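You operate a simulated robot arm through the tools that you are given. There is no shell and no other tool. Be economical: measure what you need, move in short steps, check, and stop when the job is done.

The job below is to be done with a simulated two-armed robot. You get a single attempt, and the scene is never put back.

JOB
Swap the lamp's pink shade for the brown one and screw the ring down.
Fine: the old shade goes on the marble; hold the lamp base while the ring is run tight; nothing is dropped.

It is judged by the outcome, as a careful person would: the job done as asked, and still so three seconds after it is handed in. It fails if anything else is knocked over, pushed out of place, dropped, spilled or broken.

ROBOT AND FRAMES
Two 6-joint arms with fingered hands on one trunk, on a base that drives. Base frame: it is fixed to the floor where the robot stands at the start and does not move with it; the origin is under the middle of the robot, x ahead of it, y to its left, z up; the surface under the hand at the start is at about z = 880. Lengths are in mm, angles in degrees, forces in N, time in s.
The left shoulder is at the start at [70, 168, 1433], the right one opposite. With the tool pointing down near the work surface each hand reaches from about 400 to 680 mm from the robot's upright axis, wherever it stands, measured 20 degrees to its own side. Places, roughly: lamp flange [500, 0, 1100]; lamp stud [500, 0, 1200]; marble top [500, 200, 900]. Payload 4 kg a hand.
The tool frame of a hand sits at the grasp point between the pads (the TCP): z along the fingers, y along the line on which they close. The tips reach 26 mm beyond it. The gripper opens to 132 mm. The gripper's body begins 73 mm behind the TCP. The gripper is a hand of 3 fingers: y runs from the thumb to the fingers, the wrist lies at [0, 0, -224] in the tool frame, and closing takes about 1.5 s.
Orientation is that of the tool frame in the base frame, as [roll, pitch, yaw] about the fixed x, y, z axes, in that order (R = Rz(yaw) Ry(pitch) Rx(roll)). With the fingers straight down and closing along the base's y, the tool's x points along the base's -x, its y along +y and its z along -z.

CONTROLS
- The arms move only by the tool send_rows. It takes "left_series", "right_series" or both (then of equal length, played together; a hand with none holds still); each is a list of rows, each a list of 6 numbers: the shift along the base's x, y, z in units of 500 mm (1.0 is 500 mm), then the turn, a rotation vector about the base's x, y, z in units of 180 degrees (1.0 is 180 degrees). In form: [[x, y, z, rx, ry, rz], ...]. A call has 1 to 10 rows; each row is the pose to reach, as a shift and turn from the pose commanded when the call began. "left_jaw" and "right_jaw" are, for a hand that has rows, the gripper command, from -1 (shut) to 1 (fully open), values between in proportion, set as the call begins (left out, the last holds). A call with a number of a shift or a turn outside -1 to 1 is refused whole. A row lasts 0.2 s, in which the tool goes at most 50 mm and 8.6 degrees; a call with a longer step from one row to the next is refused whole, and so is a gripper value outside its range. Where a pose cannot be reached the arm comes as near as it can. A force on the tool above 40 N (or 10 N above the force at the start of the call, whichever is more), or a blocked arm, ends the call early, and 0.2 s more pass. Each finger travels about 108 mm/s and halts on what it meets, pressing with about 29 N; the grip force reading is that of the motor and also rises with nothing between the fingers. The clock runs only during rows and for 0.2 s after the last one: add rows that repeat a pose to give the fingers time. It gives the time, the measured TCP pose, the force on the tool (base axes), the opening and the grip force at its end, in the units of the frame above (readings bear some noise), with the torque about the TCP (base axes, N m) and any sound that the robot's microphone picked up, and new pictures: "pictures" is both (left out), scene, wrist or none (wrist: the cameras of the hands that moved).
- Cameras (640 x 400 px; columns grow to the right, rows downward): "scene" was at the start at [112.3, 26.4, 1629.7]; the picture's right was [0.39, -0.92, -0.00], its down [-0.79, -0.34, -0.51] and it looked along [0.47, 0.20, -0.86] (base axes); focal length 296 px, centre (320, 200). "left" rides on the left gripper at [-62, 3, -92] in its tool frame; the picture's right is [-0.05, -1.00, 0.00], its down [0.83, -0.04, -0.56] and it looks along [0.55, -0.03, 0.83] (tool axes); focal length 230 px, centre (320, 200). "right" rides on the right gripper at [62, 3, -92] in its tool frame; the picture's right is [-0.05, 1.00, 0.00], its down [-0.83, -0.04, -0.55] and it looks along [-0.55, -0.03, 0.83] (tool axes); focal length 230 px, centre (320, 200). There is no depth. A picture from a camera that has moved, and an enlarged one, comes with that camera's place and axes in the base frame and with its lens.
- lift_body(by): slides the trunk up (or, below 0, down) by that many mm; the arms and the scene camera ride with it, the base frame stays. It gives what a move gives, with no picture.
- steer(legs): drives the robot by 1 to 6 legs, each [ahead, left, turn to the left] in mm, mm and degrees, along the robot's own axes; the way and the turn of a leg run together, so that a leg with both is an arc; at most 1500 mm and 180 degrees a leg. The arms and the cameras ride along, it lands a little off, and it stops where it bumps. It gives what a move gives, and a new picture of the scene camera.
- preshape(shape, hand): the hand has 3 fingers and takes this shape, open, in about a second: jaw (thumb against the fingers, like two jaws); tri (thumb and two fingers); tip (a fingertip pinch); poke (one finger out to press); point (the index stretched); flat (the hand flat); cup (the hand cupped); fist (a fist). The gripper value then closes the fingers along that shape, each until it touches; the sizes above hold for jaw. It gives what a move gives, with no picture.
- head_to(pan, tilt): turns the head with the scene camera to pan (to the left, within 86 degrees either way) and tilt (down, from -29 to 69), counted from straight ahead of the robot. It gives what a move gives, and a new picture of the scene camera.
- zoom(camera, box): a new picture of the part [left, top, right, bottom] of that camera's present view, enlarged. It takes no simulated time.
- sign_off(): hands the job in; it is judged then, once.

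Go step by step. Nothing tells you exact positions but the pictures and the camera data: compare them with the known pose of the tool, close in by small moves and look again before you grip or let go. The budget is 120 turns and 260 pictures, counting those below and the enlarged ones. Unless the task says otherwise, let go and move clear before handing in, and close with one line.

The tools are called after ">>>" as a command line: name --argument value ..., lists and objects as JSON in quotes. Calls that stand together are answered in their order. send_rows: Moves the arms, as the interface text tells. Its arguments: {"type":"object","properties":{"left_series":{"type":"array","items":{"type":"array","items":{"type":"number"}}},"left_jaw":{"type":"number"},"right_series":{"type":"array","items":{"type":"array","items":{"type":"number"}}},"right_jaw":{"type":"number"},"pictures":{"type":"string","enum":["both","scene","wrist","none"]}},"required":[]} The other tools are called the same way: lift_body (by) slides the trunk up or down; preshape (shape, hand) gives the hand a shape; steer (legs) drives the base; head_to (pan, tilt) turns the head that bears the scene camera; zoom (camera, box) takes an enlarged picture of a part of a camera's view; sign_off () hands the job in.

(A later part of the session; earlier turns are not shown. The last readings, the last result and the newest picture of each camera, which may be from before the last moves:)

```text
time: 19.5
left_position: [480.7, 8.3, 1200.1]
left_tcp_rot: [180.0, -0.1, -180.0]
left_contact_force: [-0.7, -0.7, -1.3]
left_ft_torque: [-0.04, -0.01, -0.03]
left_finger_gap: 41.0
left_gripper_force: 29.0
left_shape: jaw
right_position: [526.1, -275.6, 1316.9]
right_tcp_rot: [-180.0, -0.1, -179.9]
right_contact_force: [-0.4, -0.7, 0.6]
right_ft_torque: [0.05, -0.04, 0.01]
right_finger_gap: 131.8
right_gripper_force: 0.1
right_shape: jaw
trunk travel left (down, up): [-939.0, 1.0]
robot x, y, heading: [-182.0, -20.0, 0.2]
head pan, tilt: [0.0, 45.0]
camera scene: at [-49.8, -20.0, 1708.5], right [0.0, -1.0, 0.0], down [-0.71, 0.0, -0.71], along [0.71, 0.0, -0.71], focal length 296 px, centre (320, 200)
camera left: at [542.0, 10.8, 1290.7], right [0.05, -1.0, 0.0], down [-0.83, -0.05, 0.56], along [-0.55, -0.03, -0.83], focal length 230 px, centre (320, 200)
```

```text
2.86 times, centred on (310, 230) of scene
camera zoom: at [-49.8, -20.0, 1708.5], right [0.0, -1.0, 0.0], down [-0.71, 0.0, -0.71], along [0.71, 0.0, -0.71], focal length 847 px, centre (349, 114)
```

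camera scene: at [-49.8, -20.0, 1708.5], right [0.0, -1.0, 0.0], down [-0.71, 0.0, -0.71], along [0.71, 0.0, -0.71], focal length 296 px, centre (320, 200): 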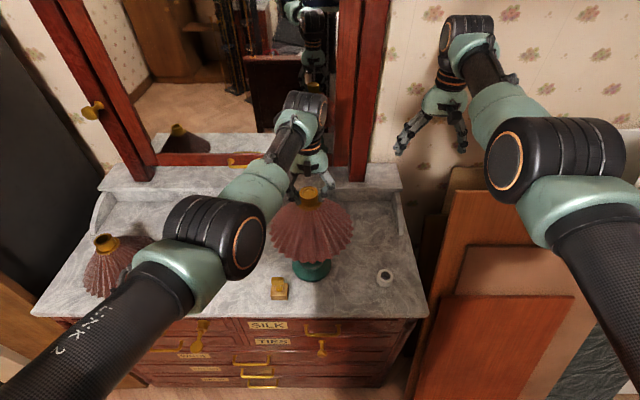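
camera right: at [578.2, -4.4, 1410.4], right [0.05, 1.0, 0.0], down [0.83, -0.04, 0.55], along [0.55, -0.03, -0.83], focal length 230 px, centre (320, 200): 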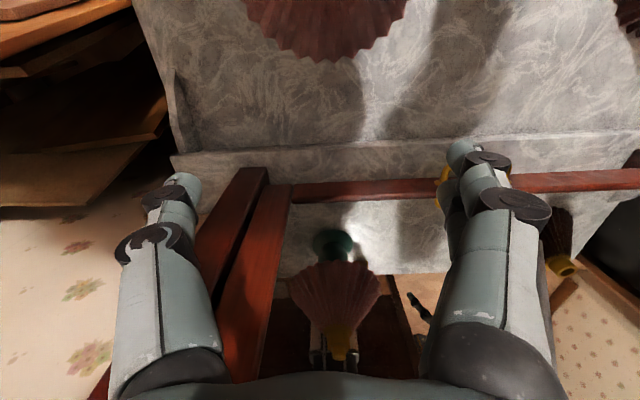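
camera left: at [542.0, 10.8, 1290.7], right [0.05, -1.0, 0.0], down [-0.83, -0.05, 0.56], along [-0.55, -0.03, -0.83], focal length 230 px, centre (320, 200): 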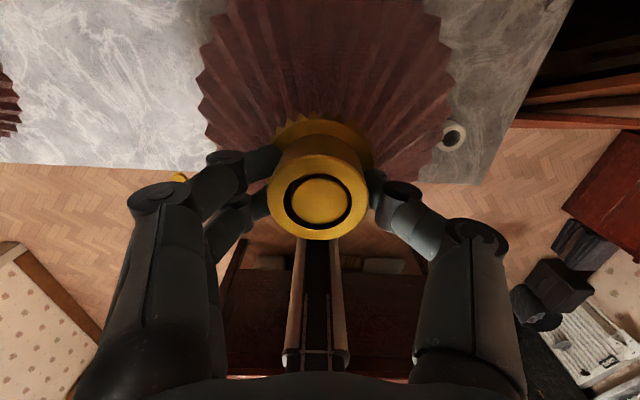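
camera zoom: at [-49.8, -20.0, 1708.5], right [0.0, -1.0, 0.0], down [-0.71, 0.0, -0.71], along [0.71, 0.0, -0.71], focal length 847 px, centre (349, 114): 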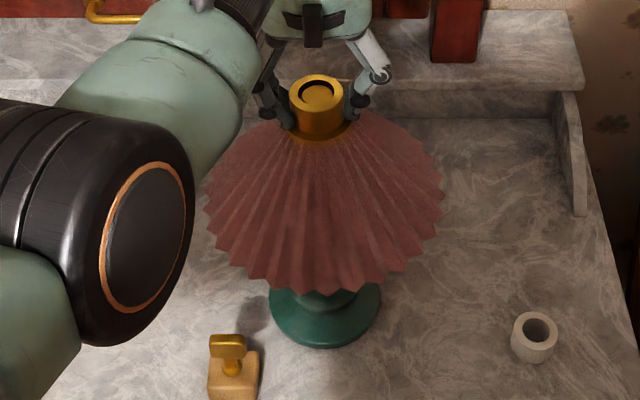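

The shade lifts freely and the stud stays put. I'll lift another 80 mm to clear the stud.

>>> send_rows --left_series '[[0, 0, 0.04, 0, 0, 0], [0, 0, 0.08, 0, 0, 0], [0, 0, 0.12, 0, 0, 0], [0, 0, 0.16, 0, 0, 0], [0, 0, 0.17, 0, 0, 0]]' --pictures "scene"

>>> zoom --camera "scene" --box '[250, 120, 370, 300]'

```text
time: 20.7
left_position: [479.7, 6.8, 1285.5]
left_tcp_rot: [180.0, 0.1, -179.7]
left_contact_force: [-0.7, -0.1, -0.7]
left_ft_torque: [0.03, 0.02, 0.03]
left_finger_gap: 40.7
left_gripper_force: 28.8
left_shape: jaw
right_position: [524.2, -276.3, 1316.5]
right_tcp_rot: [-179.9, 0.0, -179.9]
right_contact_force: [0.3, -0.4, 1.3]
right_ft_torque: [-0.01, -0.02, -0.01]
right_finger_gap: 131.9
right_gripper_force: 0.0
right_shape: jaw
trunk travel left (down, up): [-939.0, 1.0]
robot x, y, heading: [-182.0, -18.3, 0.2]
head pan, tilt: [0.0, 45.0]
camera scene: at [-50.1, -20.0, 1708.5], right [0.0, -1.0, 0.0], down [-0.71, 0.0, -0.71], along [0.71, 0.0, -0.71], focal length 296 px, centre (320, 200)
```

scene: 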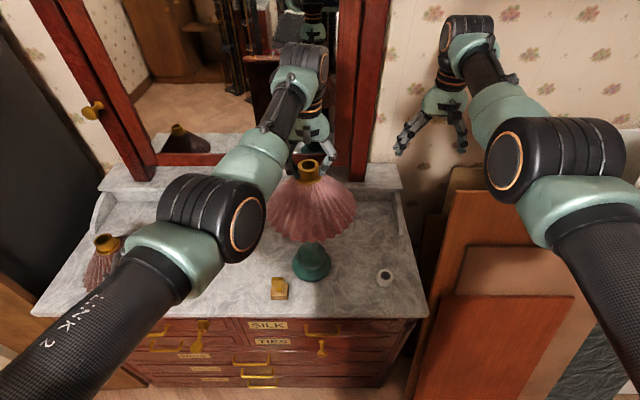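

```text
2.22 times, centred on (310, 210) of scene
camera zoom: at [-50.1, -20.0, 1708.5], right [0.0, -1.0, 0.0], down [-0.71, 0.0, -0.71], along [0.71, 0.0, -0.71], focal length 659 px, centre (342, 178)
```

zoom: 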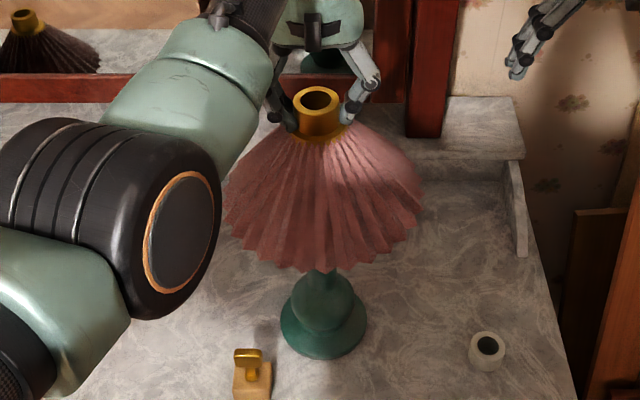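

The collar is off the stud, but the rim (about 1156) is still below the stud top. I'll try to lift another 55 mm.

>>> send_rows --left_series '[[0, 0, 0.03, 0, 0, 0], [0, 0, 0.06, 0, 0, 0], [0, 0, 0.09, 0, 0, 0], [0, 0, 0.12, 0, 0, 0], [0, 0, 0.13, 0, 0, 0]]' --pictures "both"

```text
time: 21.9
left_position: [478.7, 7.8, 1350.0]
left_tcp_rot: [-180.0, 0.1, -179.8]
left_contact_force: [-0.6, -0.1, -2.2]
left_ft_torque: [0.03, -0.02, 0.02]
left_finger_gap: 40.8
left_gripper_force: 28.4
left_shape: jaw
right_position: [525.0, -276.2, 1317.3]
right_tcp_rot: [180.0, 0.1, -179.9]
right_contact_force: [0.0, 0.4, -0.4]
right_ft_torque: [-0.04, -0.02, -0.02]
right_finger_gap: 131.7
right_gripper_force: 0.0
right_shape: jaw
trunk travel left (down, up): [-939.0, 1.0]
robot x, y, heading: [-184.1, -18.6, 0.3]
head pan, tilt: [0.0, 45.0]
camera scene: at [-50.1, -20.0, 1708.5], right [0.0, -1.0, 0.0], down [-0.71, 0.0, -0.71], along [0.71, 0.0, -0.71], focal length 296 px, centre (320, 200)
camera left: at [540.5, 10.4, 1442.1], right [0.05, -1.0, 0.0], down [-0.83, -0.05, 0.55], along [-0.55, -0.03, -0.83], focal length 230 px, centre (320, 200)
```

scene: 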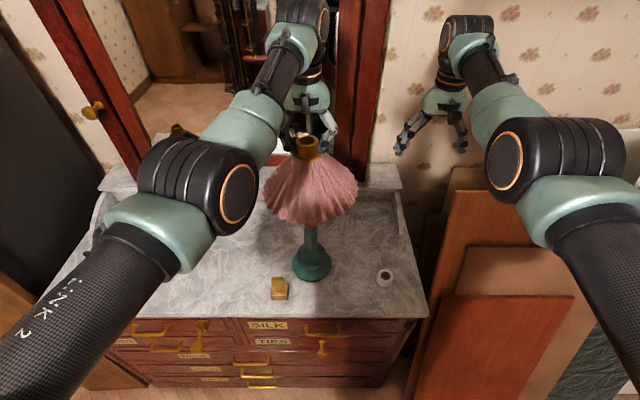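
left: 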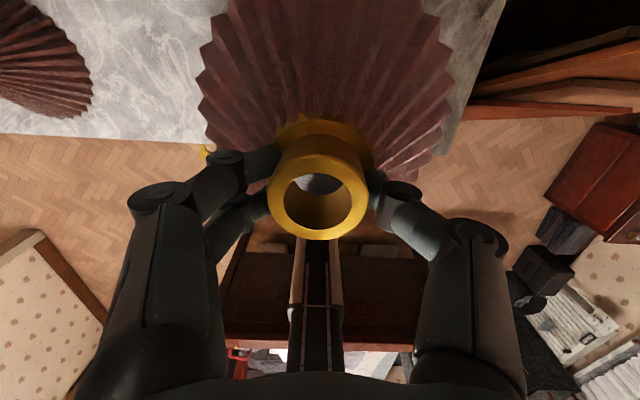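

The rim is at about 1218, just over the stud. I'll raise a little more, then carry the shade left to about (450, 330).

>>> send_rows --left_series '[[0, 0, 0.02, 0, 0, 0], [0, 0.06, 0.024, 0, 0, 0], [0, 0.14, 0.024, 0, 0, 0], [0, 0.22, 0.024, 0, 0, 0], [0, 0.3, 0.024, 0, 0, 0], [0, 0.38, 0.024, 0, 0, 0], [0, 0.46, 0.02, 0, 0, 0], [-0.01, 0.54, 0.0, 0, 0, 0], [-0.02, 0.61, -0.02, 0, 0, 0], [-0.02, 0.65, -0.04, 0, 0, 0]]' --pictures "both"

```text
time: 24.1
left_position: [493.2, 339.0, 1326.3]
left_tcp_rot: [-179.9, 0.0, -179.9]
left_contact_force: [-0.4, -0.2, -1.0]
left_ft_torque: [0.0, 0.0, 0.0]
left_finger_gap: 40.6
left_gripper_force: 29.3
left_shape: jaw
left hand out of reach, approached as far as the arm can: row 3, 4, 5, 6, 7, 8, 9, 10
right_position: [524.7, -275.4, 1316.9]
right_tcp_rot: [-180.0, 0.0, -179.8]
right_contact_force: [-0.5, -1.0, 1.1]
right_ft_torque: [0.0, 0.02, 0.0]
right_finger_gap: 131.6
right_gripper_force: 0.0
right_shape: jaw
trunk travel left (down, up): [-939.0, 1.0]
robot x, y, heading: [-182.7, -19.3, 0.1]
head pan, tilt: [0.0, 45.0]
camera scene: at [-49.8, -18.4, 1708.5], right [0.0, -1.0, 0.0], down [-0.71, 0.0, -0.71], along [0.71, 0.0, -0.71], focal length 296 px, centre (320, 200)
camera left: at [553.9, 342.1, 1417.6], right [0.05, -1.0, 0.0], down [-0.83, -0.04, 0.56], along [-0.55, -0.03, -0.83], focal length 230 px, centre (320, 200)
```

scene: 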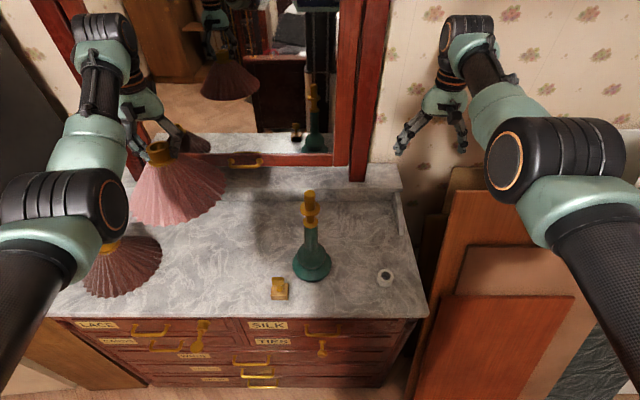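
left: 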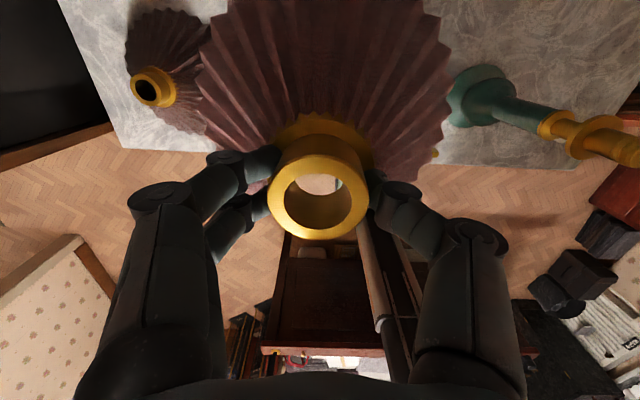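

The pink shade is clear of the lamp. Now I'll lower it over the free marble towards (455, 330), and inspect the lamp meanwhile.

>>> zoom --camera "scene" --box '[260, 170, 410, 310]'

>>> send_rows --left_series '[[0, -0.01, -0.08, 0, 0, 0], [-0.02, -0.02, -0.16, 0, 0, 0], [-0.04, -0.02, -0.24, 0, 0, 0], [-0.06, -0.02, -0.32, 0, 0, 0], [-0.07, -0.02, -0.4, 0, 0, 0], [-0.075, -0.02, -0.46, 0, 0, 0], [-0.075, -0.02, -0.5, 0, 0, 0], [-0.075, -0.02, -0.5, 0, 0, 0]]' --pictures "both"

```text
2.86 times, centred on (335, 240) of scene
camera zoom: at [-49.8, -18.4, 1708.5], right [0.0, -1.0, 0.0], down [-0.71, 0.0, -0.71], along [0.71, 0.0, -0.71], focal length 847 px, centre (277, 86)
```

zoom: 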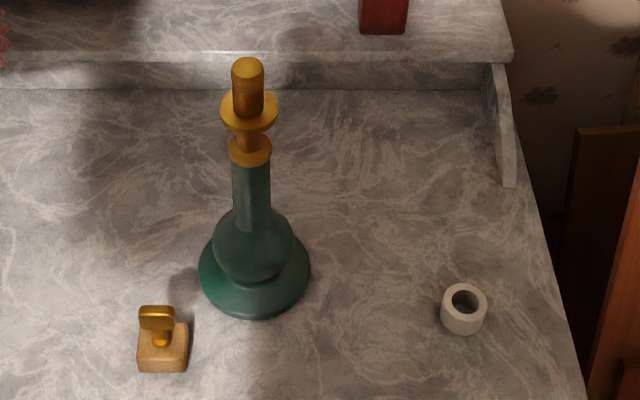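

```text
time: 25.9
left_position: [455.1, 327.8, 1077.7]
left_tcp_rot: [180.0, 0.1, -179.8]
left_contact_force: [0.7, 0.1, -1.9]
left_ft_torque: [0.02, -0.04, 0.0]
left_finger_gap: 40.7
left_gripper_force: 29.2
left_shape: jaw
right_position: [525.5, -275.1, 1316.4]
right_tcp_rot: [180.0, 0.0, -179.9]
right_contact_force: [-0.2, 0.6, -0.6]
right_ft_torque: [0.01, -0.01, 0.0]
right_finger_gap: 131.8
right_gripper_force: 0.1
right_shape: jaw
trunk travel left (down, up): [-939.0, 1.0]
robot x, y, heading: [-180.7, -17.6, 0.1]
head pan, tilt: [0.0, 45.0]
camera scene: at [-49.7, -19.6, 1708.5], right [0.0, -1.0, 0.0], down [-0.71, 0.0, -0.71], along [0.71, 0.0, -0.71], focal length 296 px, centre (320, 200)
camera left: at [516.0, 330.1, 1169.3], right [0.05, -1.0, 0.0], down [-0.83, -0.05, 0.55], along [-0.55, -0.03, -0.83], focal length 230 px, centre (320, 200)
```

scene: 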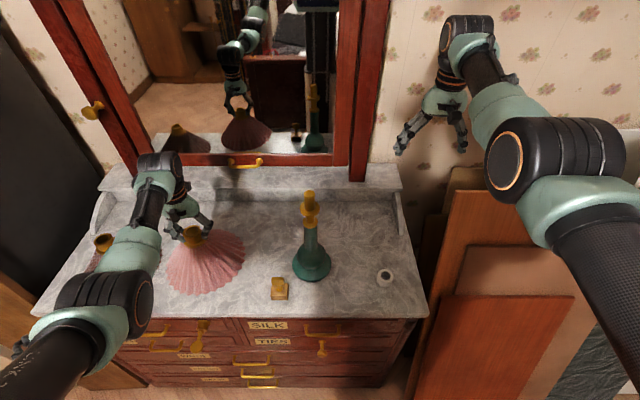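
left: 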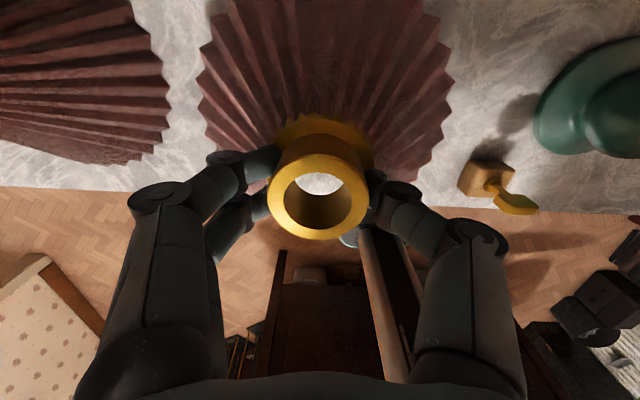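

>>> send_rows --left_series '[[0, 0, -0.03, 0, 0, 0], [0, 0, -0.055, 0, 0, 0], [0, 0, -0.065, 0, 0, 0], [0, 0, -0.07, 0, 0, 0]]' --pictures "scene"

>>> zoom --camera "scene" --box '[80, 190, 280, 315]'

```text
time: 26.9
left_position: [454.6, 327.5, 1042.4]
left_tcp_rot: [180.0, 0.0, -179.8]
left_contact_force: [0.9, 0.0, -0.9]
left_ft_torque: [0.01, 0.02, -0.03]
left_finger_gap: 40.8
left_gripper_force: 29.3
left_shape: jaw
right_position: [525.6, -275.0, 1315.4]
right_tcp_rot: [-180.0, 0.0, -179.9]
right_contact_force: [-0.7, -0.1, 0.7]
right_ft_torque: [0.0, -0.01, -0.01]
right_finger_gap: 132.1
right_gripper_force: 0.0
right_shape: jaw
trunk travel left (down, up): [-939.0, 1.0]
robot x, y, heading: [-183.4, -19.9, 0.1]
head pan, tilt: [0.0, 45.0]
camera scene: at [-49.8, -19.8, 1708.5], right [0.0, -1.0, 0.0], down [-0.71, 0.0, -0.71], along [0.71, 0.0, -0.71], focal length 296 px, centre (320, 200)
```

scene: 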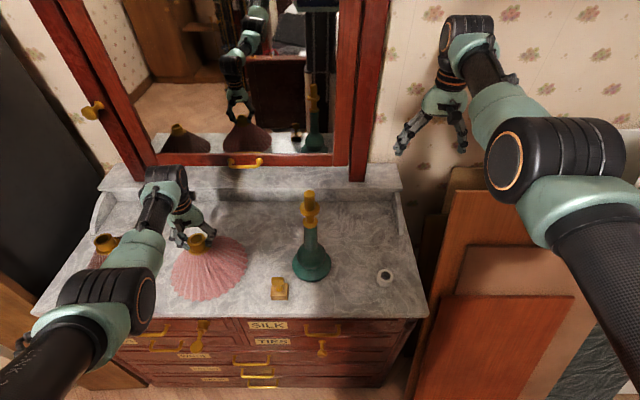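

```text
3.20 times, centred on (180, 252) of scene
camera zoom: at [-49.8, -19.8, 1708.5], right [0.0, -1.0, 0.0], down [-0.71, 0.0, -0.71], along [0.71, 0.0, -0.71], focal length 948 px, centre (768, 32)
```

zoom: 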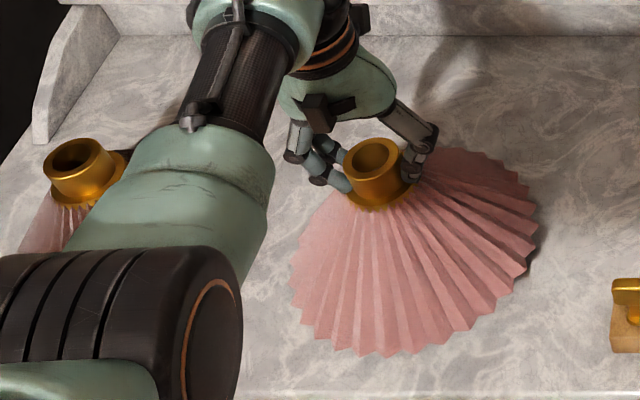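

The rim is still a little above the marble; I'll go down in small steps until there is a contact force.

>>> send_rows --left_series '[[0, 0, -0.008, 0, 0, 0], [0, 0, -0.014, 0, 0, 0], [0, 0, -0.02, 0, 0, 0], [0, 0, -0.024, 0, 0, 0]]' --pictures "none"

```text
time: 27.9
left_position: [455.6, 326.4, 1029.8]
left_tcp_rot: [179.9, 0.0, -180.0]
left_contact_force: [0.0, 0.7, -1.3]
left_ft_torque: [0.0, -0.03, 0.01]
left_finger_gap: 40.7
left_gripper_force: 29.2
left_shape: jaw
right_position: [526.4, -275.8, 1316.7]
right_tcp_rot: [-179.9, 0.0, -179.9]
right_contact_force: [0.0, -0.1, 0.3]
right_ft_torque: [-0.02, -0.03, 0.01]
right_finger_gap: 132.1
right_gripper_force: 0.2
right_shape: jaw
trunk travel left (down, up): [-939.0, 1.0]
robot x, y, heading: [-179.8, -17.9, 0.0]
head pan, tilt: [0.0, 45.0]
```

>>> send_rows --left_series '[[0, 0, -0.006, 0, 0, 0], [0, 0, -0.012, 0, 0, 0], [0, 0, -0.018, 0, 0, 0]]' --pictures "none"

>>> zoom --camera "scene" --box '[80, 190, 280, 315]'

```text
time: 28.7
left_position: [455.0, 327.8, 1021.0]
left_tcp_rot: [179.9, 0.1, -179.9]
left_contact_force: [-0.3, 0.1, -1.1]
left_ft_torque: [0.01, -0.02, -0.02]
left_finger_gap: 40.5
left_gripper_force: 28.8
left_shape: jaw
right_position: [525.2, -277.0, 1317.0]
right_tcp_rot: [-180.0, -0.1, -179.8]
right_contact_force: [-0.1, -0.7, 0.3]
right_ft_torque: [0.0, -0.01, 0.02]
right_finger_gap: 131.8
right_gripper_force: 0.1
right_shape: jaw
trunk travel left (down, up): [-939.0, 1.0]
robot x, y, heading: [-182.8, -20.6, 0.1]
head pan, tilt: [0.0, 45.0]
```

```text
3.20 times, centred on (180, 252) of scene
camera zoom: at [-49.7, -19.8, 1708.5], right [0.0, -1.0, 0.0], down [-0.71, 0.0, -0.71], along [0.71, 0.0, -0.71], focal length 948 px, centre (768, 32)
```

zoom: 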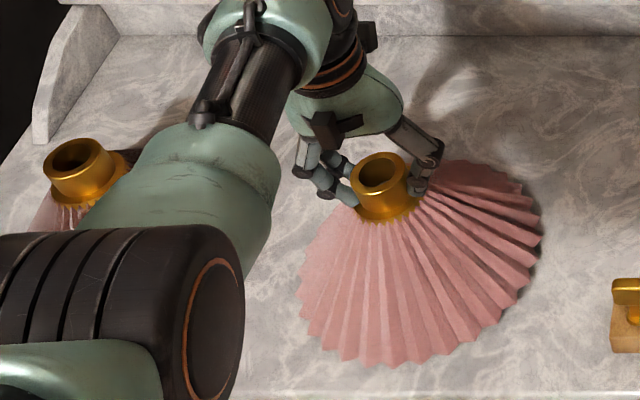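

>>> send_rows --left_series '[[0, 0, -0.006, 0, 0, 0], [0, 0, -0.012, 0, 0, 0], [0, 0, -0.018, 0, 0, 0]]' --pictures "none"

>>> zoom --camera "scene" --box '[80, 190, 280, 315]'

```text
time: 29.5
left_position: [454.5, 326.6, 1012.7]
left_tcp_rot: [179.9, 0.1, -179.9]
left_contact_force: [0.4, 0.8, 0.8]
left_ft_torque: [0.29, -0.02, -0.04]
left_finger_gap: 40.7
left_gripper_force: 28.7
left_shape: jaw
right_position: [523.7, -276.6, 1318.0]
right_tcp_rot: [179.9, 0.0, -179.9]
right_contact_force: [0.1, 0.3, -0.4]
right_ft_torque: [0.02, -0.01, -0.03]
right_finger_gap: 131.9
right_gripper_force: 0.1
right_shape: jaw
trunk travel left (down, up): [-939.0, 1.0]
robot x, y, heading: [-182.1, -25.1, 0.2]
head pan, tilt: [0.0, 45.0]
```

```text
3.20 times, centred on (180, 252) of scene
camera zoom: at [-50.8, -20.8, 1708.6], right [0.0, -1.0, 0.0], down [-0.71, 0.0, -0.71], along [0.71, 0.0, -0.71], focal length 948 px, centre (768, 32)
```

zoom: 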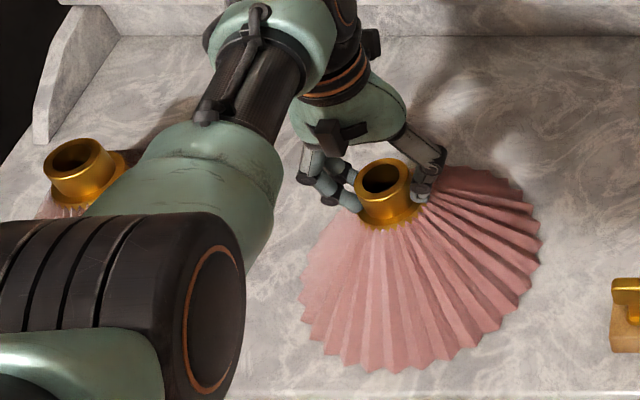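

First contact shows (torque 0.29, force turning upward). I'll go 2 mm more.

>>> send_rows --left_series '[[0, 0, -0.003, 0, 0, 0], [0, 0, -0.005, 0, 0, 0]]' --pictures "none"

```text
time: 30.1
left_position: [454.3, 325.2, 1010.7]
left_tcp_rot: [-180.0, 0.1, -179.8]
left_contact_force: [0.1, -2.0, 4.7]
left_ft_torque: [0.48, -0.03, 0.03]
left_finger_gap: 40.7
left_gripper_force: 29.3
left_shape: jaw
right_position: [524.5, -275.9, 1317.6]
right_tcp_rot: [179.9, -0.2, -179.8]
right_contact_force: [0.0, 0.3, 0.2]
right_ft_torque: [0.02, -0.01, 0.01]
right_finger_gap: 131.7
right_gripper_force: 0.0
right_shape: jaw
trunk travel left (down, up): [-939.0, 1.0]
robot x, y, heading: [-182.6, -21.1, 0.3]
head pan, tilt: [0.0, 45.0]
```

>>> send_rows --left_series '[[0, 0, -0.003, 0, 0, 0], [0, 0, -0.006, 0, 0, 0], [0, 0, -0.006, 0, 0, 0]]' --pictures "wrist"

>>> zoom --camera "scene" --box '[80, 190, 280, 315]'

```text
time: 30.9
left_position: [453.8, 324.7, 1011.9]
left_tcp_rot: [179.8, 0.4, -179.9]
left_contact_force: [-0.6, -1.7, 15.6]
left_ft_torque: [0.47, 0.02, 0.05]
left_finger_gap: 40.6
left_gripper_force: 29.2
left_shape: jaw
right_position: [522.8, -278.2, 1318.5]
right_tcp_rot: [179.9, 0.1, 180.0]
right_contact_force: [-0.4, -0.4, 0.5]
right_ft_torque: [0.01, 0.02, -0.01]
right_finger_gap: 131.9
right_gripper_force: 0.1
right_shape: jaw
trunk travel left (down, up): [-939.0, 1.0]
robot x, y, heading: [-180.0, -21.3, -0.2]
head pan, tilt: [0.0, 45.0]
camera left: at [514.9, 327.9, 1102.1], right [0.05, -1.0, 0.0], down [-0.83, -0.05, 0.55], along [-0.55, -0.03, -0.84], focal length 230 px, centre (320, 200)
```

left: 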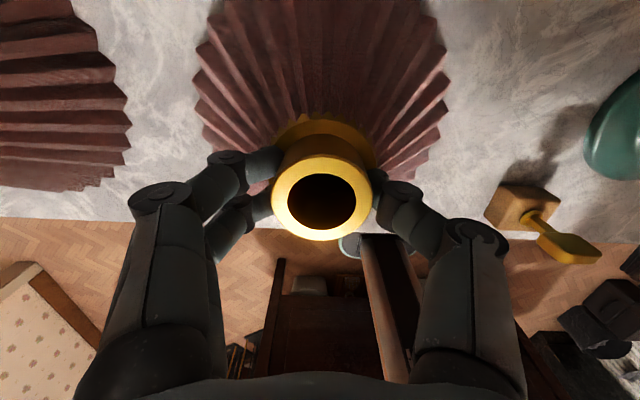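

```text
3.20 times, centred on (180, 252) of scene
camera zoom: at [-53.5, -22.4, 1708.9], right [0.0, -1.0, 0.0], down [-0.71, 0.0, -0.71], along [0.71, 0.0, -0.71], focal length 948 px, centre (768, 32)
```

zoom: 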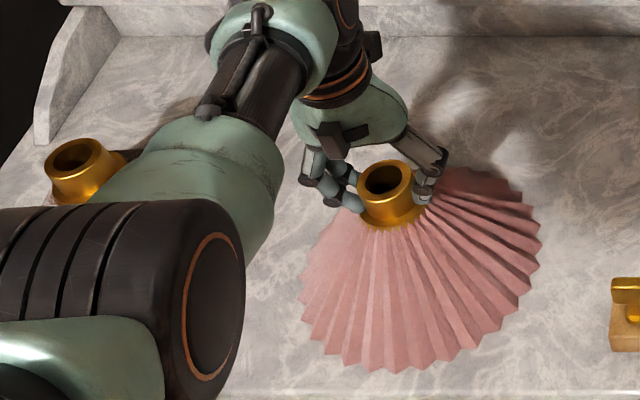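

It is seated with 15 N on it, so its collar top stands at about 1013. I'll ease off, open, and lift straight up.

>>> send_rows --left_series '[[0, 0, 0.004, 0, 0, 0], [0, 0, 0.004, 0, 0, 0]]' --pictures "none"

>>> send_rows --left_series '[[0, 0, 0, 0, 0, 0], [0, 0, 0, 0, 0, 0], [0, 0, 0.0, 0, 0, 0], [0, 0, 0.04, 0, 0, 0], [0, 0, 0.1, 0, 0, 0], [0, 0, 0.18, 0, 0, 0], [0, 0, 0.24, 0, 0, 0]]' --left_jaw 0.3 --pictures "both"

```text
time: 31.5
left_position: [453.5, 326.0, 1009.0]
left_tcp_rot: [179.9, 0.1, -179.9]
left_contact_force: [2.7, -2.2, 13.8]
left_ft_torque: [0.44, -0.07, 0.03]
left_finger_gap: 41.0
left_gripper_force: 28.5
left_shape: jaw
right_position: [524.0, -277.1, 1316.7]
right_tcp_rot: [180.0, 0.1, -179.9]
right_contact_force: [-0.4, -0.1, -0.2]
right_ft_torque: [-0.01, 0.03, -0.03]
right_finger_gap: 132.0
right_gripper_force: 0.0
right_shape: jaw
trunk travel left (down, up): [-939.0, 1.0]
robot x, y, heading: [-179.4, -21.9, -0.0]
head pan, tilt: [0.0, 45.0]
```

```text
time: 33.1
left_position: [454.0, 325.0, 1129.9]
left_tcp_rot: [180.0, 0.1, -179.8]
left_contact_force: [0.2, 0.8, 0.5]
left_ft_torque: [0.02, 0.02, 0.02]
left_finger_gap: 85.6
left_gripper_force: 0.1
left_shape: jaw
right_position: [525.0, -277.0, 1317.7]
right_tcp_rot: [179.9, 0.1, -179.9]
right_contact_force: [-0.5, 0.8, 0.4]
right_ft_torque: [-0.01, -0.01, 0.0]
right_finger_gap: 131.8
right_gripper_force: 0.1
right_shape: jaw
trunk travel left (down, up): [-939.0, 1.0]
robot x, y, heading: [-183.0, -22.3, -0.1]
head pan, tilt: [0.0, 45.0]
camera scene: at [-50.7, -20.7, 1708.5], right [0.0, -1.0, 0.0], down [-0.71, 0.0, -0.71], along [0.71, 0.0, -0.71], focal length 296 px, centre (320, 200)
camera left: at [515.1, 328.7, 1221.9], right [0.05, -1.0, 0.0], down [-0.83, -0.05, 0.55], along [-0.55, -0.03, -0.83], focal length 230 px, centre (320, 200)
```

scene: 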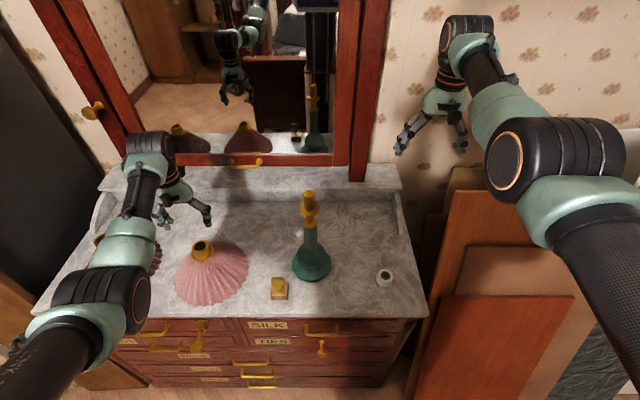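
left: 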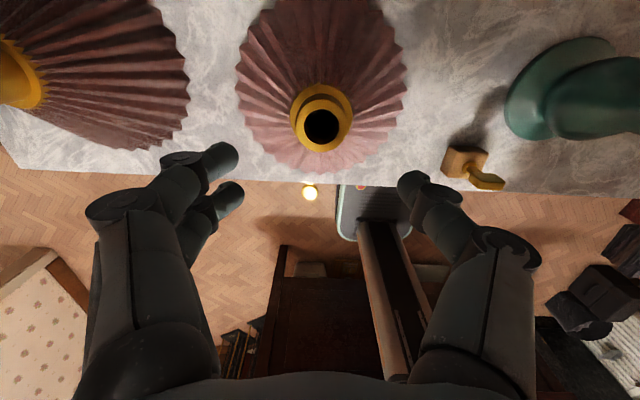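

The pink shade stands well. Next I'll drive about 275 mm to the left so the left hand comes over the brown shade.

>>> steer --legs '[[0, 275, 0]]'

>>> send_rows --left_series '[[0, 0, 0, 0, 0, 0], [0, 0, 0, 0, 0, 0]]' --pictures "both"

```text
time: 35.0
left_position: [451.9, 599.7, 1131.5]
left_tcp_rot: [179.9, 0.0, -179.6]
left_contact_force: [0.7, 0.1, 1.7]
left_ft_torque: [0.0, 0.0, -0.01]
left_finger_gap: 85.7
left_gripper_force: 0.0
left_shape: jaw
right_position: [525.5, -4.0, 1316.4]
right_tcp_rot: [179.9, 0.0, -179.7]
right_contact_force: [0.2, -0.4, 1.0]
right_ft_torque: [-0.01, 0.01, 0.02]
right_finger_gap: 132.1
right_gripper_force: 0.0
right_shape: jaw
trunk travel left (down, up): [-939.0, 1.0]
robot x, y, heading: [-186.2, 251.2, 0.1]
head pan, tilt: [0.0, 45.0]
camera scene: at [-51.2, 250.0, 1708.5], right [0.01, -1.0, 0.0], down [-0.71, 0.0, -0.71], along [0.71, 0.01, -0.71], focal length 296 px, centre (320, 200)
```

scene: 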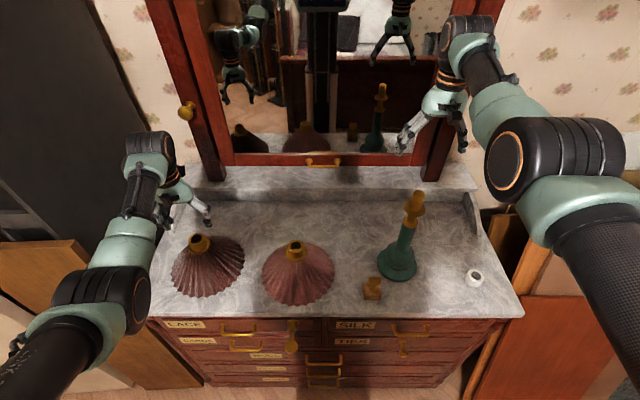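

```text
time: 35.6
left_position: [452.1, 600.2, 1130.4]
left_tcp_rot: [-180.0, 0.1, -179.7]
left_contact_force: [-0.2, 0.0, 0.1]
left_ft_torque: [0.03, -0.03, 0.01]
left_finger_gap: 85.6
left_gripper_force: 0.0
left_shape: jaw
right_position: [524.7, -1.8, 1316.8]
right_tcp_rot: [179.9, 0.0, -179.8]
right_contact_force: [-0.2, -0.7, 0.2]
right_ft_torque: [0.03, 0.01, -0.01]
right_finger_gap: 131.8
right_gripper_force: 0.0
right_shape: jaw
trunk travel left (down, up): [-939.0, 1.0]
robot x, y, heading: [-182.9, 255.0, 0.2]
head pan, tilt: [0.0, 45.0]
camera scene: at [-51.2, 251.8, 1708.5], right [0.01, -1.0, 0.0], down [-0.71, 0.0, -0.71], along [0.71, 0.0, -0.71], focal length 296 px, centre (320, 200)
camera left: at [513.4, 603.3, 1221.7], right [0.06, -1.0, 0.0], down [-0.83, -0.05, 0.55], along [-0.55, -0.03, -0.83], focal length 230 px, centre (320, 200)
```

scene: 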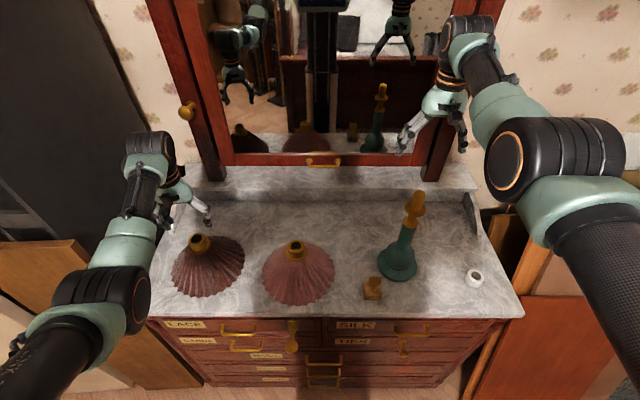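
left: 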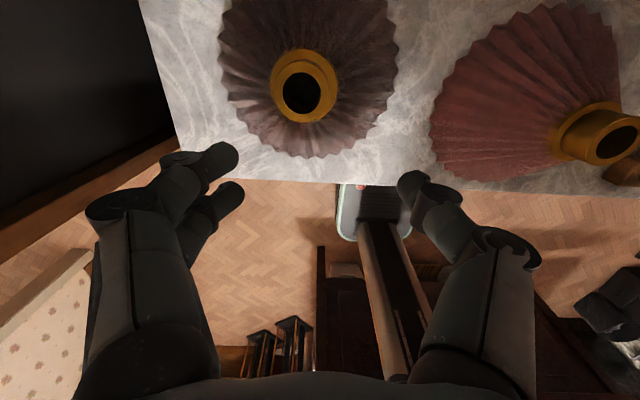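

The left shade is clearly the brown one, with its collar at about (480, 617). That is at the reach limit, so I'll drive 40 mm ahead and 17 mm left.

>>> steer --legs '[[40, 17, 0]]'

>>> send_rows --left_series '[[-0.02, 0, 0, 0, 0, 0], [-0.02, 0, 0, 0, 0, 0]]' --pictures "wrist"

```text
time: 36.5
left_position: [483.7, 615.8, 1136.2]
left_tcp_rot: [179.8, 0.5, -179.8]
left_contact_force: [-1.4, -0.4, -0.2]
left_ft_torque: [0.01, -0.04, 0.02]
left_finger_gap: 85.6
left_gripper_force: 0.1
left_shape: jaw
right_position: [554.5, 11.2, 1321.2]
right_tcp_rot: [179.9, 0.4, -179.8]
right_contact_force: [-0.2, -0.5, 0.1]
right_ft_torque: [0.03, -0.08, 0.0]
right_finger_gap: 131.9
right_gripper_force: 0.0
right_shape: jaw
trunk travel left (down, up): [-939.0, 1.0]
robot x, y, heading: [-140.7, 269.3, 0.4]
head pan, tilt: [0.0, 45.0]
camera scene: at [-24.2, 266.0, 1709.7], right [0.0, -1.0, 0.0], down [-0.7, 0.0, -0.71], along [0.71, 0.01, -0.7], focal length 296 px, centre (320, 200)
```

scene: 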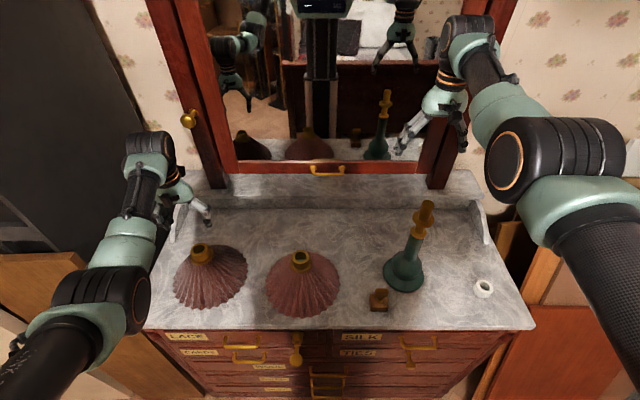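

```text
time: 37.1
left_position: [479.6, 618.3, 1132.3]
left_tcp_rot: [179.9, 0.2, -179.7]
left_contact_force: [0.7, 0.3, -0.3]
left_ft_torque: [-0.02, -0.02, -0.02]
left_finger_gap: 85.5
left_gripper_force: 0.1
left_shape: jaw
right_position: [561.3, 13.8, 1317.9]
right_tcp_rot: [180.0, 0.1, -179.8]
right_contact_force: [-0.7, -0.5, 0.7]
right_ft_torque: [0.02, 0.0, 0.01]
right_finger_gap: 131.9
right_gripper_force: 0.2
right_shape: jaw
trunk travel left (down, up): [-939.0, 1.0]
robot x, y, heading: [-142.9, 270.4, 0.3]
head pan, tilt: [0.0, 45.0]
camera left: at [541.0, 620.3, 1223.5], right [0.06, -1.0, 0.0], down [-0.83, -0.05, 0.55], along [-0.55, -0.03, -0.83], focal length 230 px, centre (320, 200)
```

left: 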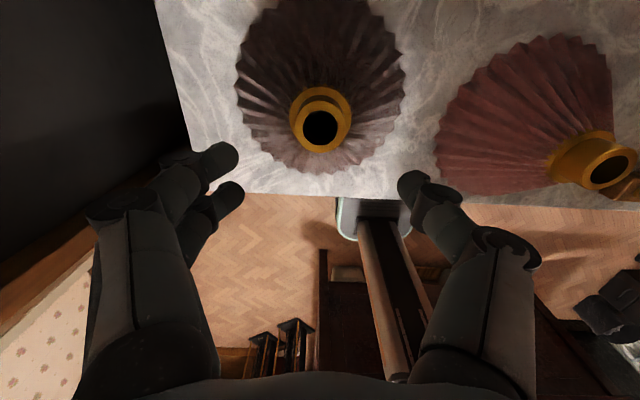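

The collar sits exactly under the hand, as it did over pink. I'll go down to z ≈ 1015 and look before closing.

>>> send_rows --left_series '[[0, 0, -0.06, 0, 0, 0], [0, 0, -0.12, 0, 0, 0], [0, 0, -0.18, 0, 0, 0], [0, 0, -0.22, 0, 0, 0], [0, -0.001, -0.234, 0, 0, 0], [0, -0.001, -0.234, 0, 0, 0]]' --left_jaw 0.0 --pictures "wrist"

>>> zoom --camera "scene" --box '[150, 200, 280, 320]'

```text
time: 38.5
left_position: [480.8, 617.9, 1013.4]
left_tcp_rot: [180.0, 0.1, -179.7]
left_contact_force: [-0.2, -0.7, 0.7]
left_ft_torque: [0.0, -0.01, 0.02]
left_finger_gap: 66.7
left_gripper_force: 0.0
left_shape: jaw
right_position: [562.9, 15.5, 1318.1]
right_tcp_rot: [180.0, 0.0, -179.8]
right_contact_force: [-0.7, -0.3, 0.3]
right_ft_torque: [0.01, -0.03, 0.0]
right_finger_gap: 131.9
right_gripper_force: 0.2
right_shape: jaw
trunk travel left (down, up): [-939.0, 1.0]
robot x, y, heading: [-144.2, 269.4, -0.0]
head pan, tilt: [0.0, 45.0]
camera left: at [542.3, 620.8, 1104.3], right [0.06, -1.0, 0.0], down [-0.83, -0.05, 0.55], along [-0.55, -0.03, -0.83], focal length 230 px, centre (320, 200)
```

left: 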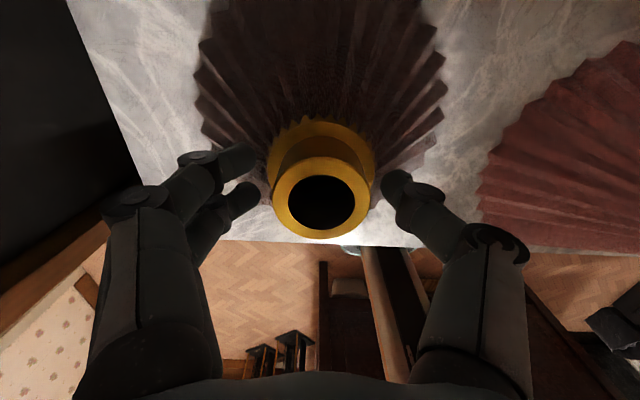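

```text
3.33 times, centred on (215, 260) of scene
camera zoom: at [-12.5, 270.5, 1708.6], right [0.0, -1.0, 0.0], down [-0.71, 0.0, -0.71], along [0.71, 0.0, -0.71], focal length 988 px, centre (670, 0)
```

zoom: 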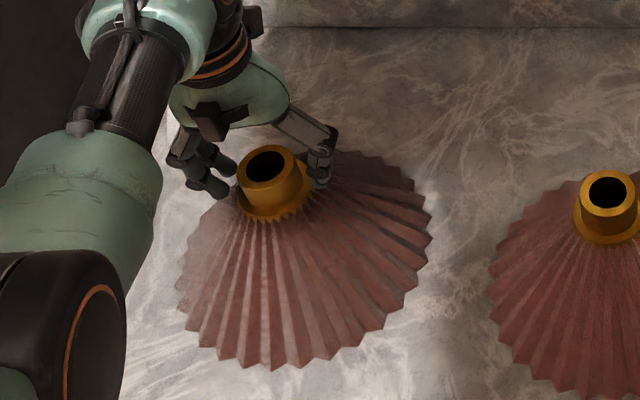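

Well centred; I'll close on the brown collar and lift a little.

>>> send_rows --left_series '[[0, 0, 0, 0, 0, 0], [0, 0, 0, 0, 0, 0], [0, 0, 0, 0, 0, 0], [0, 0, 0, 0, 0, 0]]' --left_jaw -1 --pictures "none"

>>> send_rows --left_series '[[0, 0, 0.01, 0, 0, 0], [0, 0, 0.03, 0, 0, 0], [0, 0, 0.06, 0, 0, 0], [0, 0, 0.06, 0, 0, 0]]' --pictures "both"

```text
time: 39.5
left_position: [481.3, 617.2, 1011.6]
left_tcp_rot: [180.0, 0.1, -179.7]
left_contact_force: [-0.9, -0.3, -1.0]
left_ft_torque: [0.02, 0.02, 0.0]
left_finger_gap: 38.2
left_gripper_force: 28.6
left_shape: jaw
right_position: [564.3, 15.6, 1318.1]
right_tcp_rot: [180.0, 0.0, -179.8]
right_contact_force: [0.8, 0.4, -0.6]
right_ft_torque: [-0.02, -0.01, 0.0]
right_finger_gap: 131.8
right_gripper_force: 0.2
right_shape: jaw
trunk travel left (down, up): [-939.0, 1.0]
robot x, y, heading: [-143.4, 270.9, 0.1]
head pan, tilt: [0.0, 45.0]
```

```text
time: 40.5
left_position: [481.6, 617.6, 1043.9]
left_tcp_rot: [-180.0, 0.0, -179.7]
left_contact_force: [-0.2, -0.5, -2.8]
left_ft_torque: [-0.04, -0.03, -0.02]
left_finger_gap: 38.2
left_gripper_force: 29.3
left_shape: jaw
right_position: [564.6, 14.8, 1317.3]
right_tcp_rot: [-179.9, 0.0, -179.8]
right_contact_force: [-0.5, 0.5, -0.5]
right_ft_torque: [0.0, 0.01, -0.03]
right_finger_gap: 132.0
right_gripper_force: 0.0
right_shape: jaw
trunk travel left (down, up): [-939.0, 1.0]
robot x, y, heading: [-141.1, 272.1, 0.1]
head pan, tilt: [0.0, 45.0]
camera scene: at [-11.1, 271.0, 1708.5], right [0.0, -1.0, 0.0], down [-0.71, 0.0, -0.71], along [0.71, 0.0, -0.71], focal length 296 px, centre (320, 200)
camera left: at [543.3, 620.7, 1134.6], right [0.06, -1.0, 0.0], down [-0.83, -0.05, 0.55], along [-0.55, -0.03, -0.83], focal length 230 px, centre (320, 200)
```

scene: 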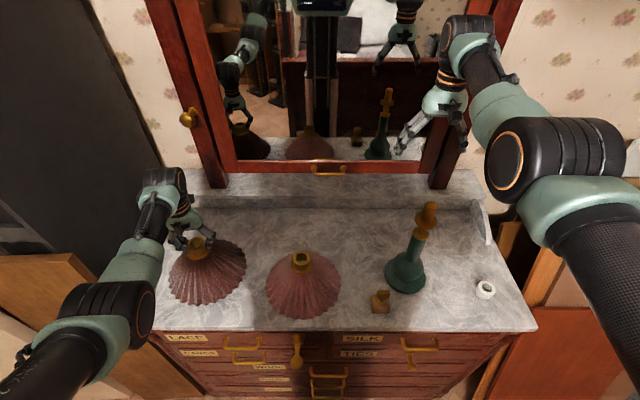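
left: 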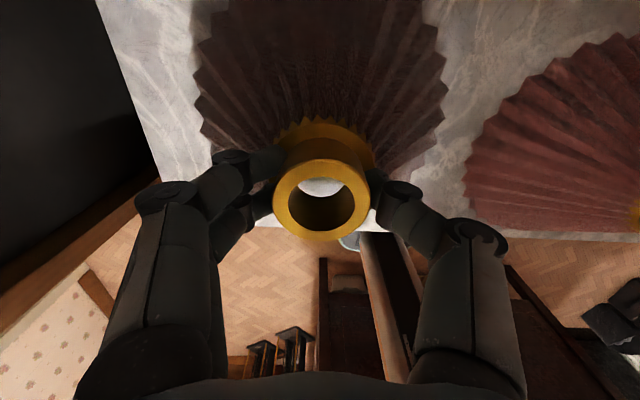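

The brown shade is held firmly. I'll lift it high, then drive back to the lamp position.

>>> send_rows --left_series '[[0, 0, 0.08, 0, 0, 0], [0, 0, 0.16, 0, 0, 0], [0, 0, 0.24, 0, 0, 0], [0, 0, 0.32, 0, 0, 0], [0, 0, 0.4, 0, 0, 0], [0, 0, 0.48, 0, 0, 0], [0, 0, 0.56, 0, 0, 0], [0, 0, 0.64, 0, 0, 0], [0, 0, 0.65, 0, 0, 0]]' --pictures "none"

>>> steer --legs '[[-41, -291, 0]]'

```text
time: 42.5
left_position: [534.0, 628.3, 1356.9]
left_tcp_rot: [-179.9, 0.0, -179.8]
left_contact_force: [-0.1, -0.4, -1.5]
left_ft_torque: [0.01, -0.02, 0.04]
left_finger_gap: 38.1
left_gripper_force: 28.9
left_shape: jaw
left hand out of reach, approached as far as the arm can: row 5, 6, 7, 8, 9
right_position: [564.3, 17.0, 1317.0]
right_tcp_rot: [-179.8, 0.0, -179.8]
right_contact_force: [-0.4, 0.0, 0.1]
right_ft_torque: [0.0, 0.0, 0.01]
right_finger_gap: 132.0
right_gripper_force: 0.0
right_shape: jaw
trunk travel left (down, up): [-939.0, 1.0]
robot x, y, heading: [-144.1, 267.8, 0.1]
head pan, tilt: [0.0, 45.0]
```

```text
time: 44.5
left_position: [496.0, 344.7, 1354.6]
left_tcp_rot: [-179.8, 0.0, -179.8]
left_contact_force: [-0.1, -0.4, -1.9]
left_ft_torque: [-0.02, -0.01, 0.02]
left_finger_gap: 38.1
left_gripper_force: 28.5
left_shape: jaw
right_position: [525.1, -267.7, 1317.8]
right_tcp_rot: [-179.8, -0.2, -179.9]
right_contact_force: [-0.3, -0.4, 0.1]
right_ft_torque: [-0.03, -0.04, 0.0]
right_finger_gap: 131.9
right_gripper_force: 0.1
right_shape: jaw
trunk travel left (down, up): [-939.0, 1.0]
robot x, y, heading: [-185.4, -16.6, 0.3]
head pan, tilt: [0.0, 45.0]
camera scene: at [-50.7, -10.8, 1708.4], right [0.0, -1.0, 0.0], down [-0.71, 0.0, -0.71], along [0.71, 0.0, -0.71], focal length 296 px, centre (320, 200)
```

scene: 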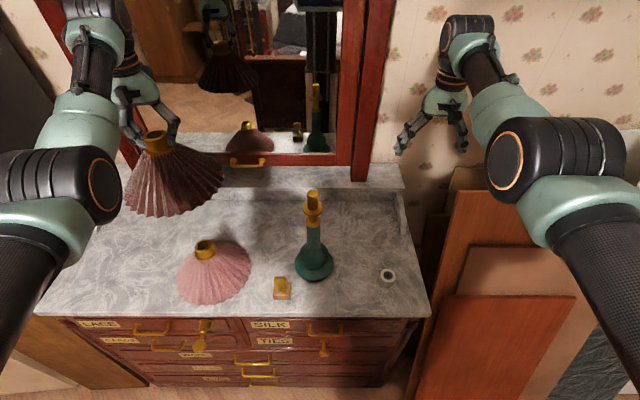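

Now I'll carry the shade over the lamp at z ≈ 1365.

>>> send_rows --left_series '[[0, -0.07, 0.02, 0, 0, 0], [0, -0.14, 0.024, 0, 0, 0], [0, -0.22, 0.024, 0, 0, 0], [0, -0.3, 0.024, 0, 0, 0], [-0.01, -0.38, 0.024, 0, 0, 0], [-0.02, -0.46, 0.024, 0, 0, 0], [-0.03, -0.54, 0.024, 0, 0, 0], [-0.03, -0.62, 0.024, 0, 0, 0], [-0.03, -0.676, 0.024, 0, 0, 0], [-0.03, -0.676, 0.024, 0, 0, 0]]' --pictures "both"

```text
time: 46.7
left_position: [479.6, 5.0, 1370.1]
left_tcp_rot: [-179.8, 0.1, -179.6]
left_contact_force: [1.3, 0.5, -2.0]
left_ft_torque: [0.02, -0.02, 0.02]
left_finger_gap: 38.0
left_gripper_force: 29.4
left_shape: jaw
left hand out of reach, approached as far as the arm can: row 1, 2, 3, 4, 5, 6, 7
right_position: [524.3, -271.0, 1317.3]
right_tcp_rot: [-180.0, -0.1, -179.9]
right_contact_force: [0.0, -0.5, 0.3]
right_ft_torque: [-0.03, 0.04, 0.03]
right_finger_gap: 131.6
right_gripper_force: 0.1
right_shape: jaw
trunk travel left (down, up): [-939.0, 1.0]
robot x, y, heading: [-182.7, -15.3, 0.1]
head pan, tilt: [0.0, 45.0]
camera scene: at [-51.7, -14.7, 1708.5], right [0.0, -1.0, 0.0], down [-0.71, 0.0, -0.71], along [0.71, 0.0, -0.71], focal length 296 px, centre (320, 200)
camera left: at [539.8, 8.1, 1461.0], right [0.06, -1.0, 0.0], down [-0.83, -0.05, 0.55], along [-0.55, -0.03, -0.83], focal length 230 px, centre (320, 200)
```

scene: 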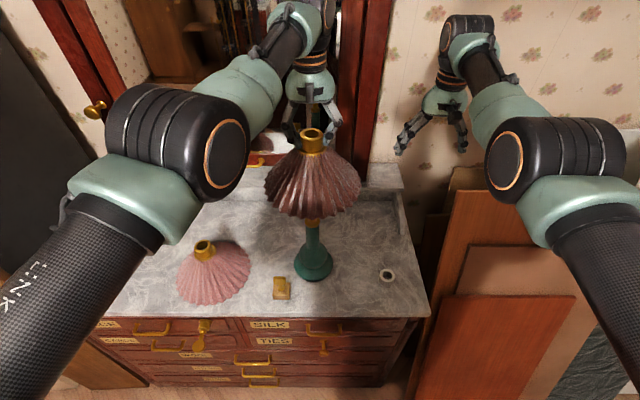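
left: 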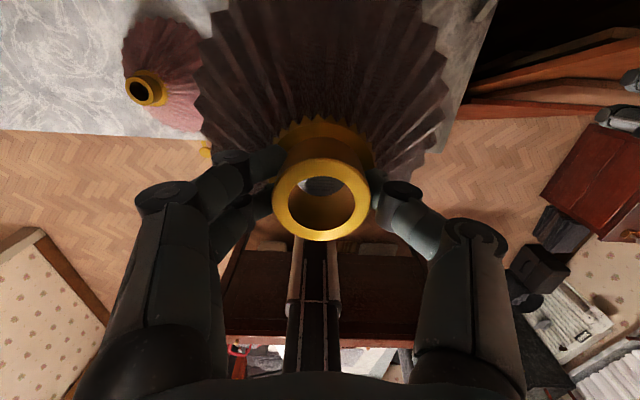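

Now over the lamp; I'll shift 2.5 mm left and go down to 1260, then check the alignment through the collar.

>>> send_rows --left_series '[[0, 0.005, -0.06, 0, 0, 0], [0, 0.005, -0.12, 0, 0, 0], [0, 0.005, -0.18, 0, 0, 0], [0, 0.005, -0.21, 0, 0, 0], [0, 0.005, -0.22, 0, 0, 0]]' --pictures "wrist"

>>> zoom --camera "left" --box '[250, 130, 390, 250]'

>>> zoom --camera "scene" --box '[250, 120, 370, 290]'

```text
time: 47.9
left_position: [483.9, 4.1, 1258.3]
left_tcp_rot: [-180.0, -0.1, -179.8]
left_contact_force: [0.0, 0.3, -1.7]
left_ft_torque: [0.06, 0.02, 0.01]
left_finger_gap: 37.9
left_gripper_force: 28.8
left_shape: jaw
left hand out of reach, approached as far as the arm can: row 2, 3, 4, 5
right_position: [523.9, -271.6, 1318.5]
right_tcp_rot: [179.9, 0.0, -179.8]
right_contact_force: [-0.6, 0.0, 0.7]
right_ft_torque: [0.01, -0.02, 0.03]
right_finger_gap: 131.9
right_gripper_force: 0.1
right_shape: jaw
trunk travel left (down, up): [-939.0, 1.0]
robot x, y, heading: [-180.6, -14.8, -0.0]
head pan, tilt: [0.0, 45.0]
camera left: at [545.7, 7.6, 1349.4], right [0.06, -1.0, 0.0], down [-0.83, -0.05, 0.56], along [-0.56, -0.03, -0.83], focal length 230 px, centre (320, 200)
```

left: 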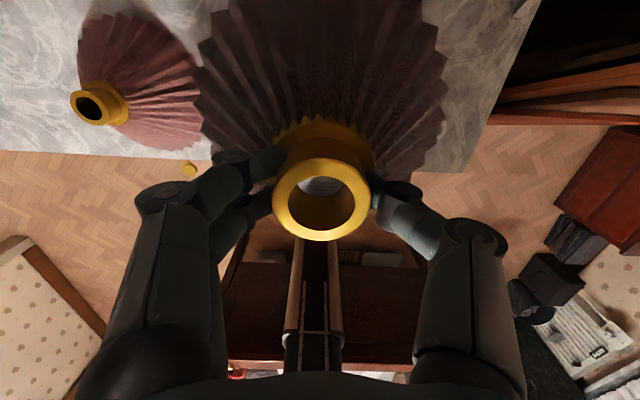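

```text
3.33 times, centred on (320, 190) of left
camera zoom: at [545.7, 7.6, 1349.4], right [0.06, -1.0, 0.0], down [-0.83, -0.05, 0.56], along [-0.56, -0.03, -0.83], focal length 767 px, centre (320, 233)
```

zoom: 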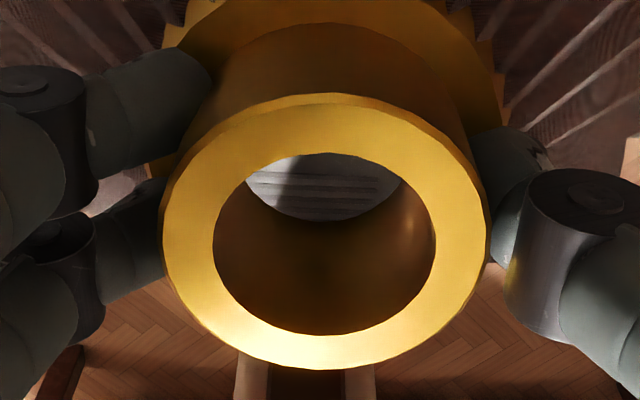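

```text
2.35 times, centred on (310, 205) of scene
camera zoom: at [-51.7, -15.4, 1708.5], right [0.0, -1.0, 0.0], down [-0.71, 0.0, -0.71], along [0.71, 0.0, -0.71], focal length 697 px, centre (344, 188)
```

zoom: 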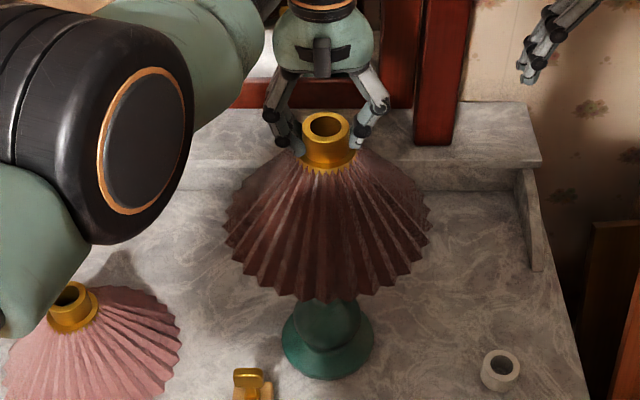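

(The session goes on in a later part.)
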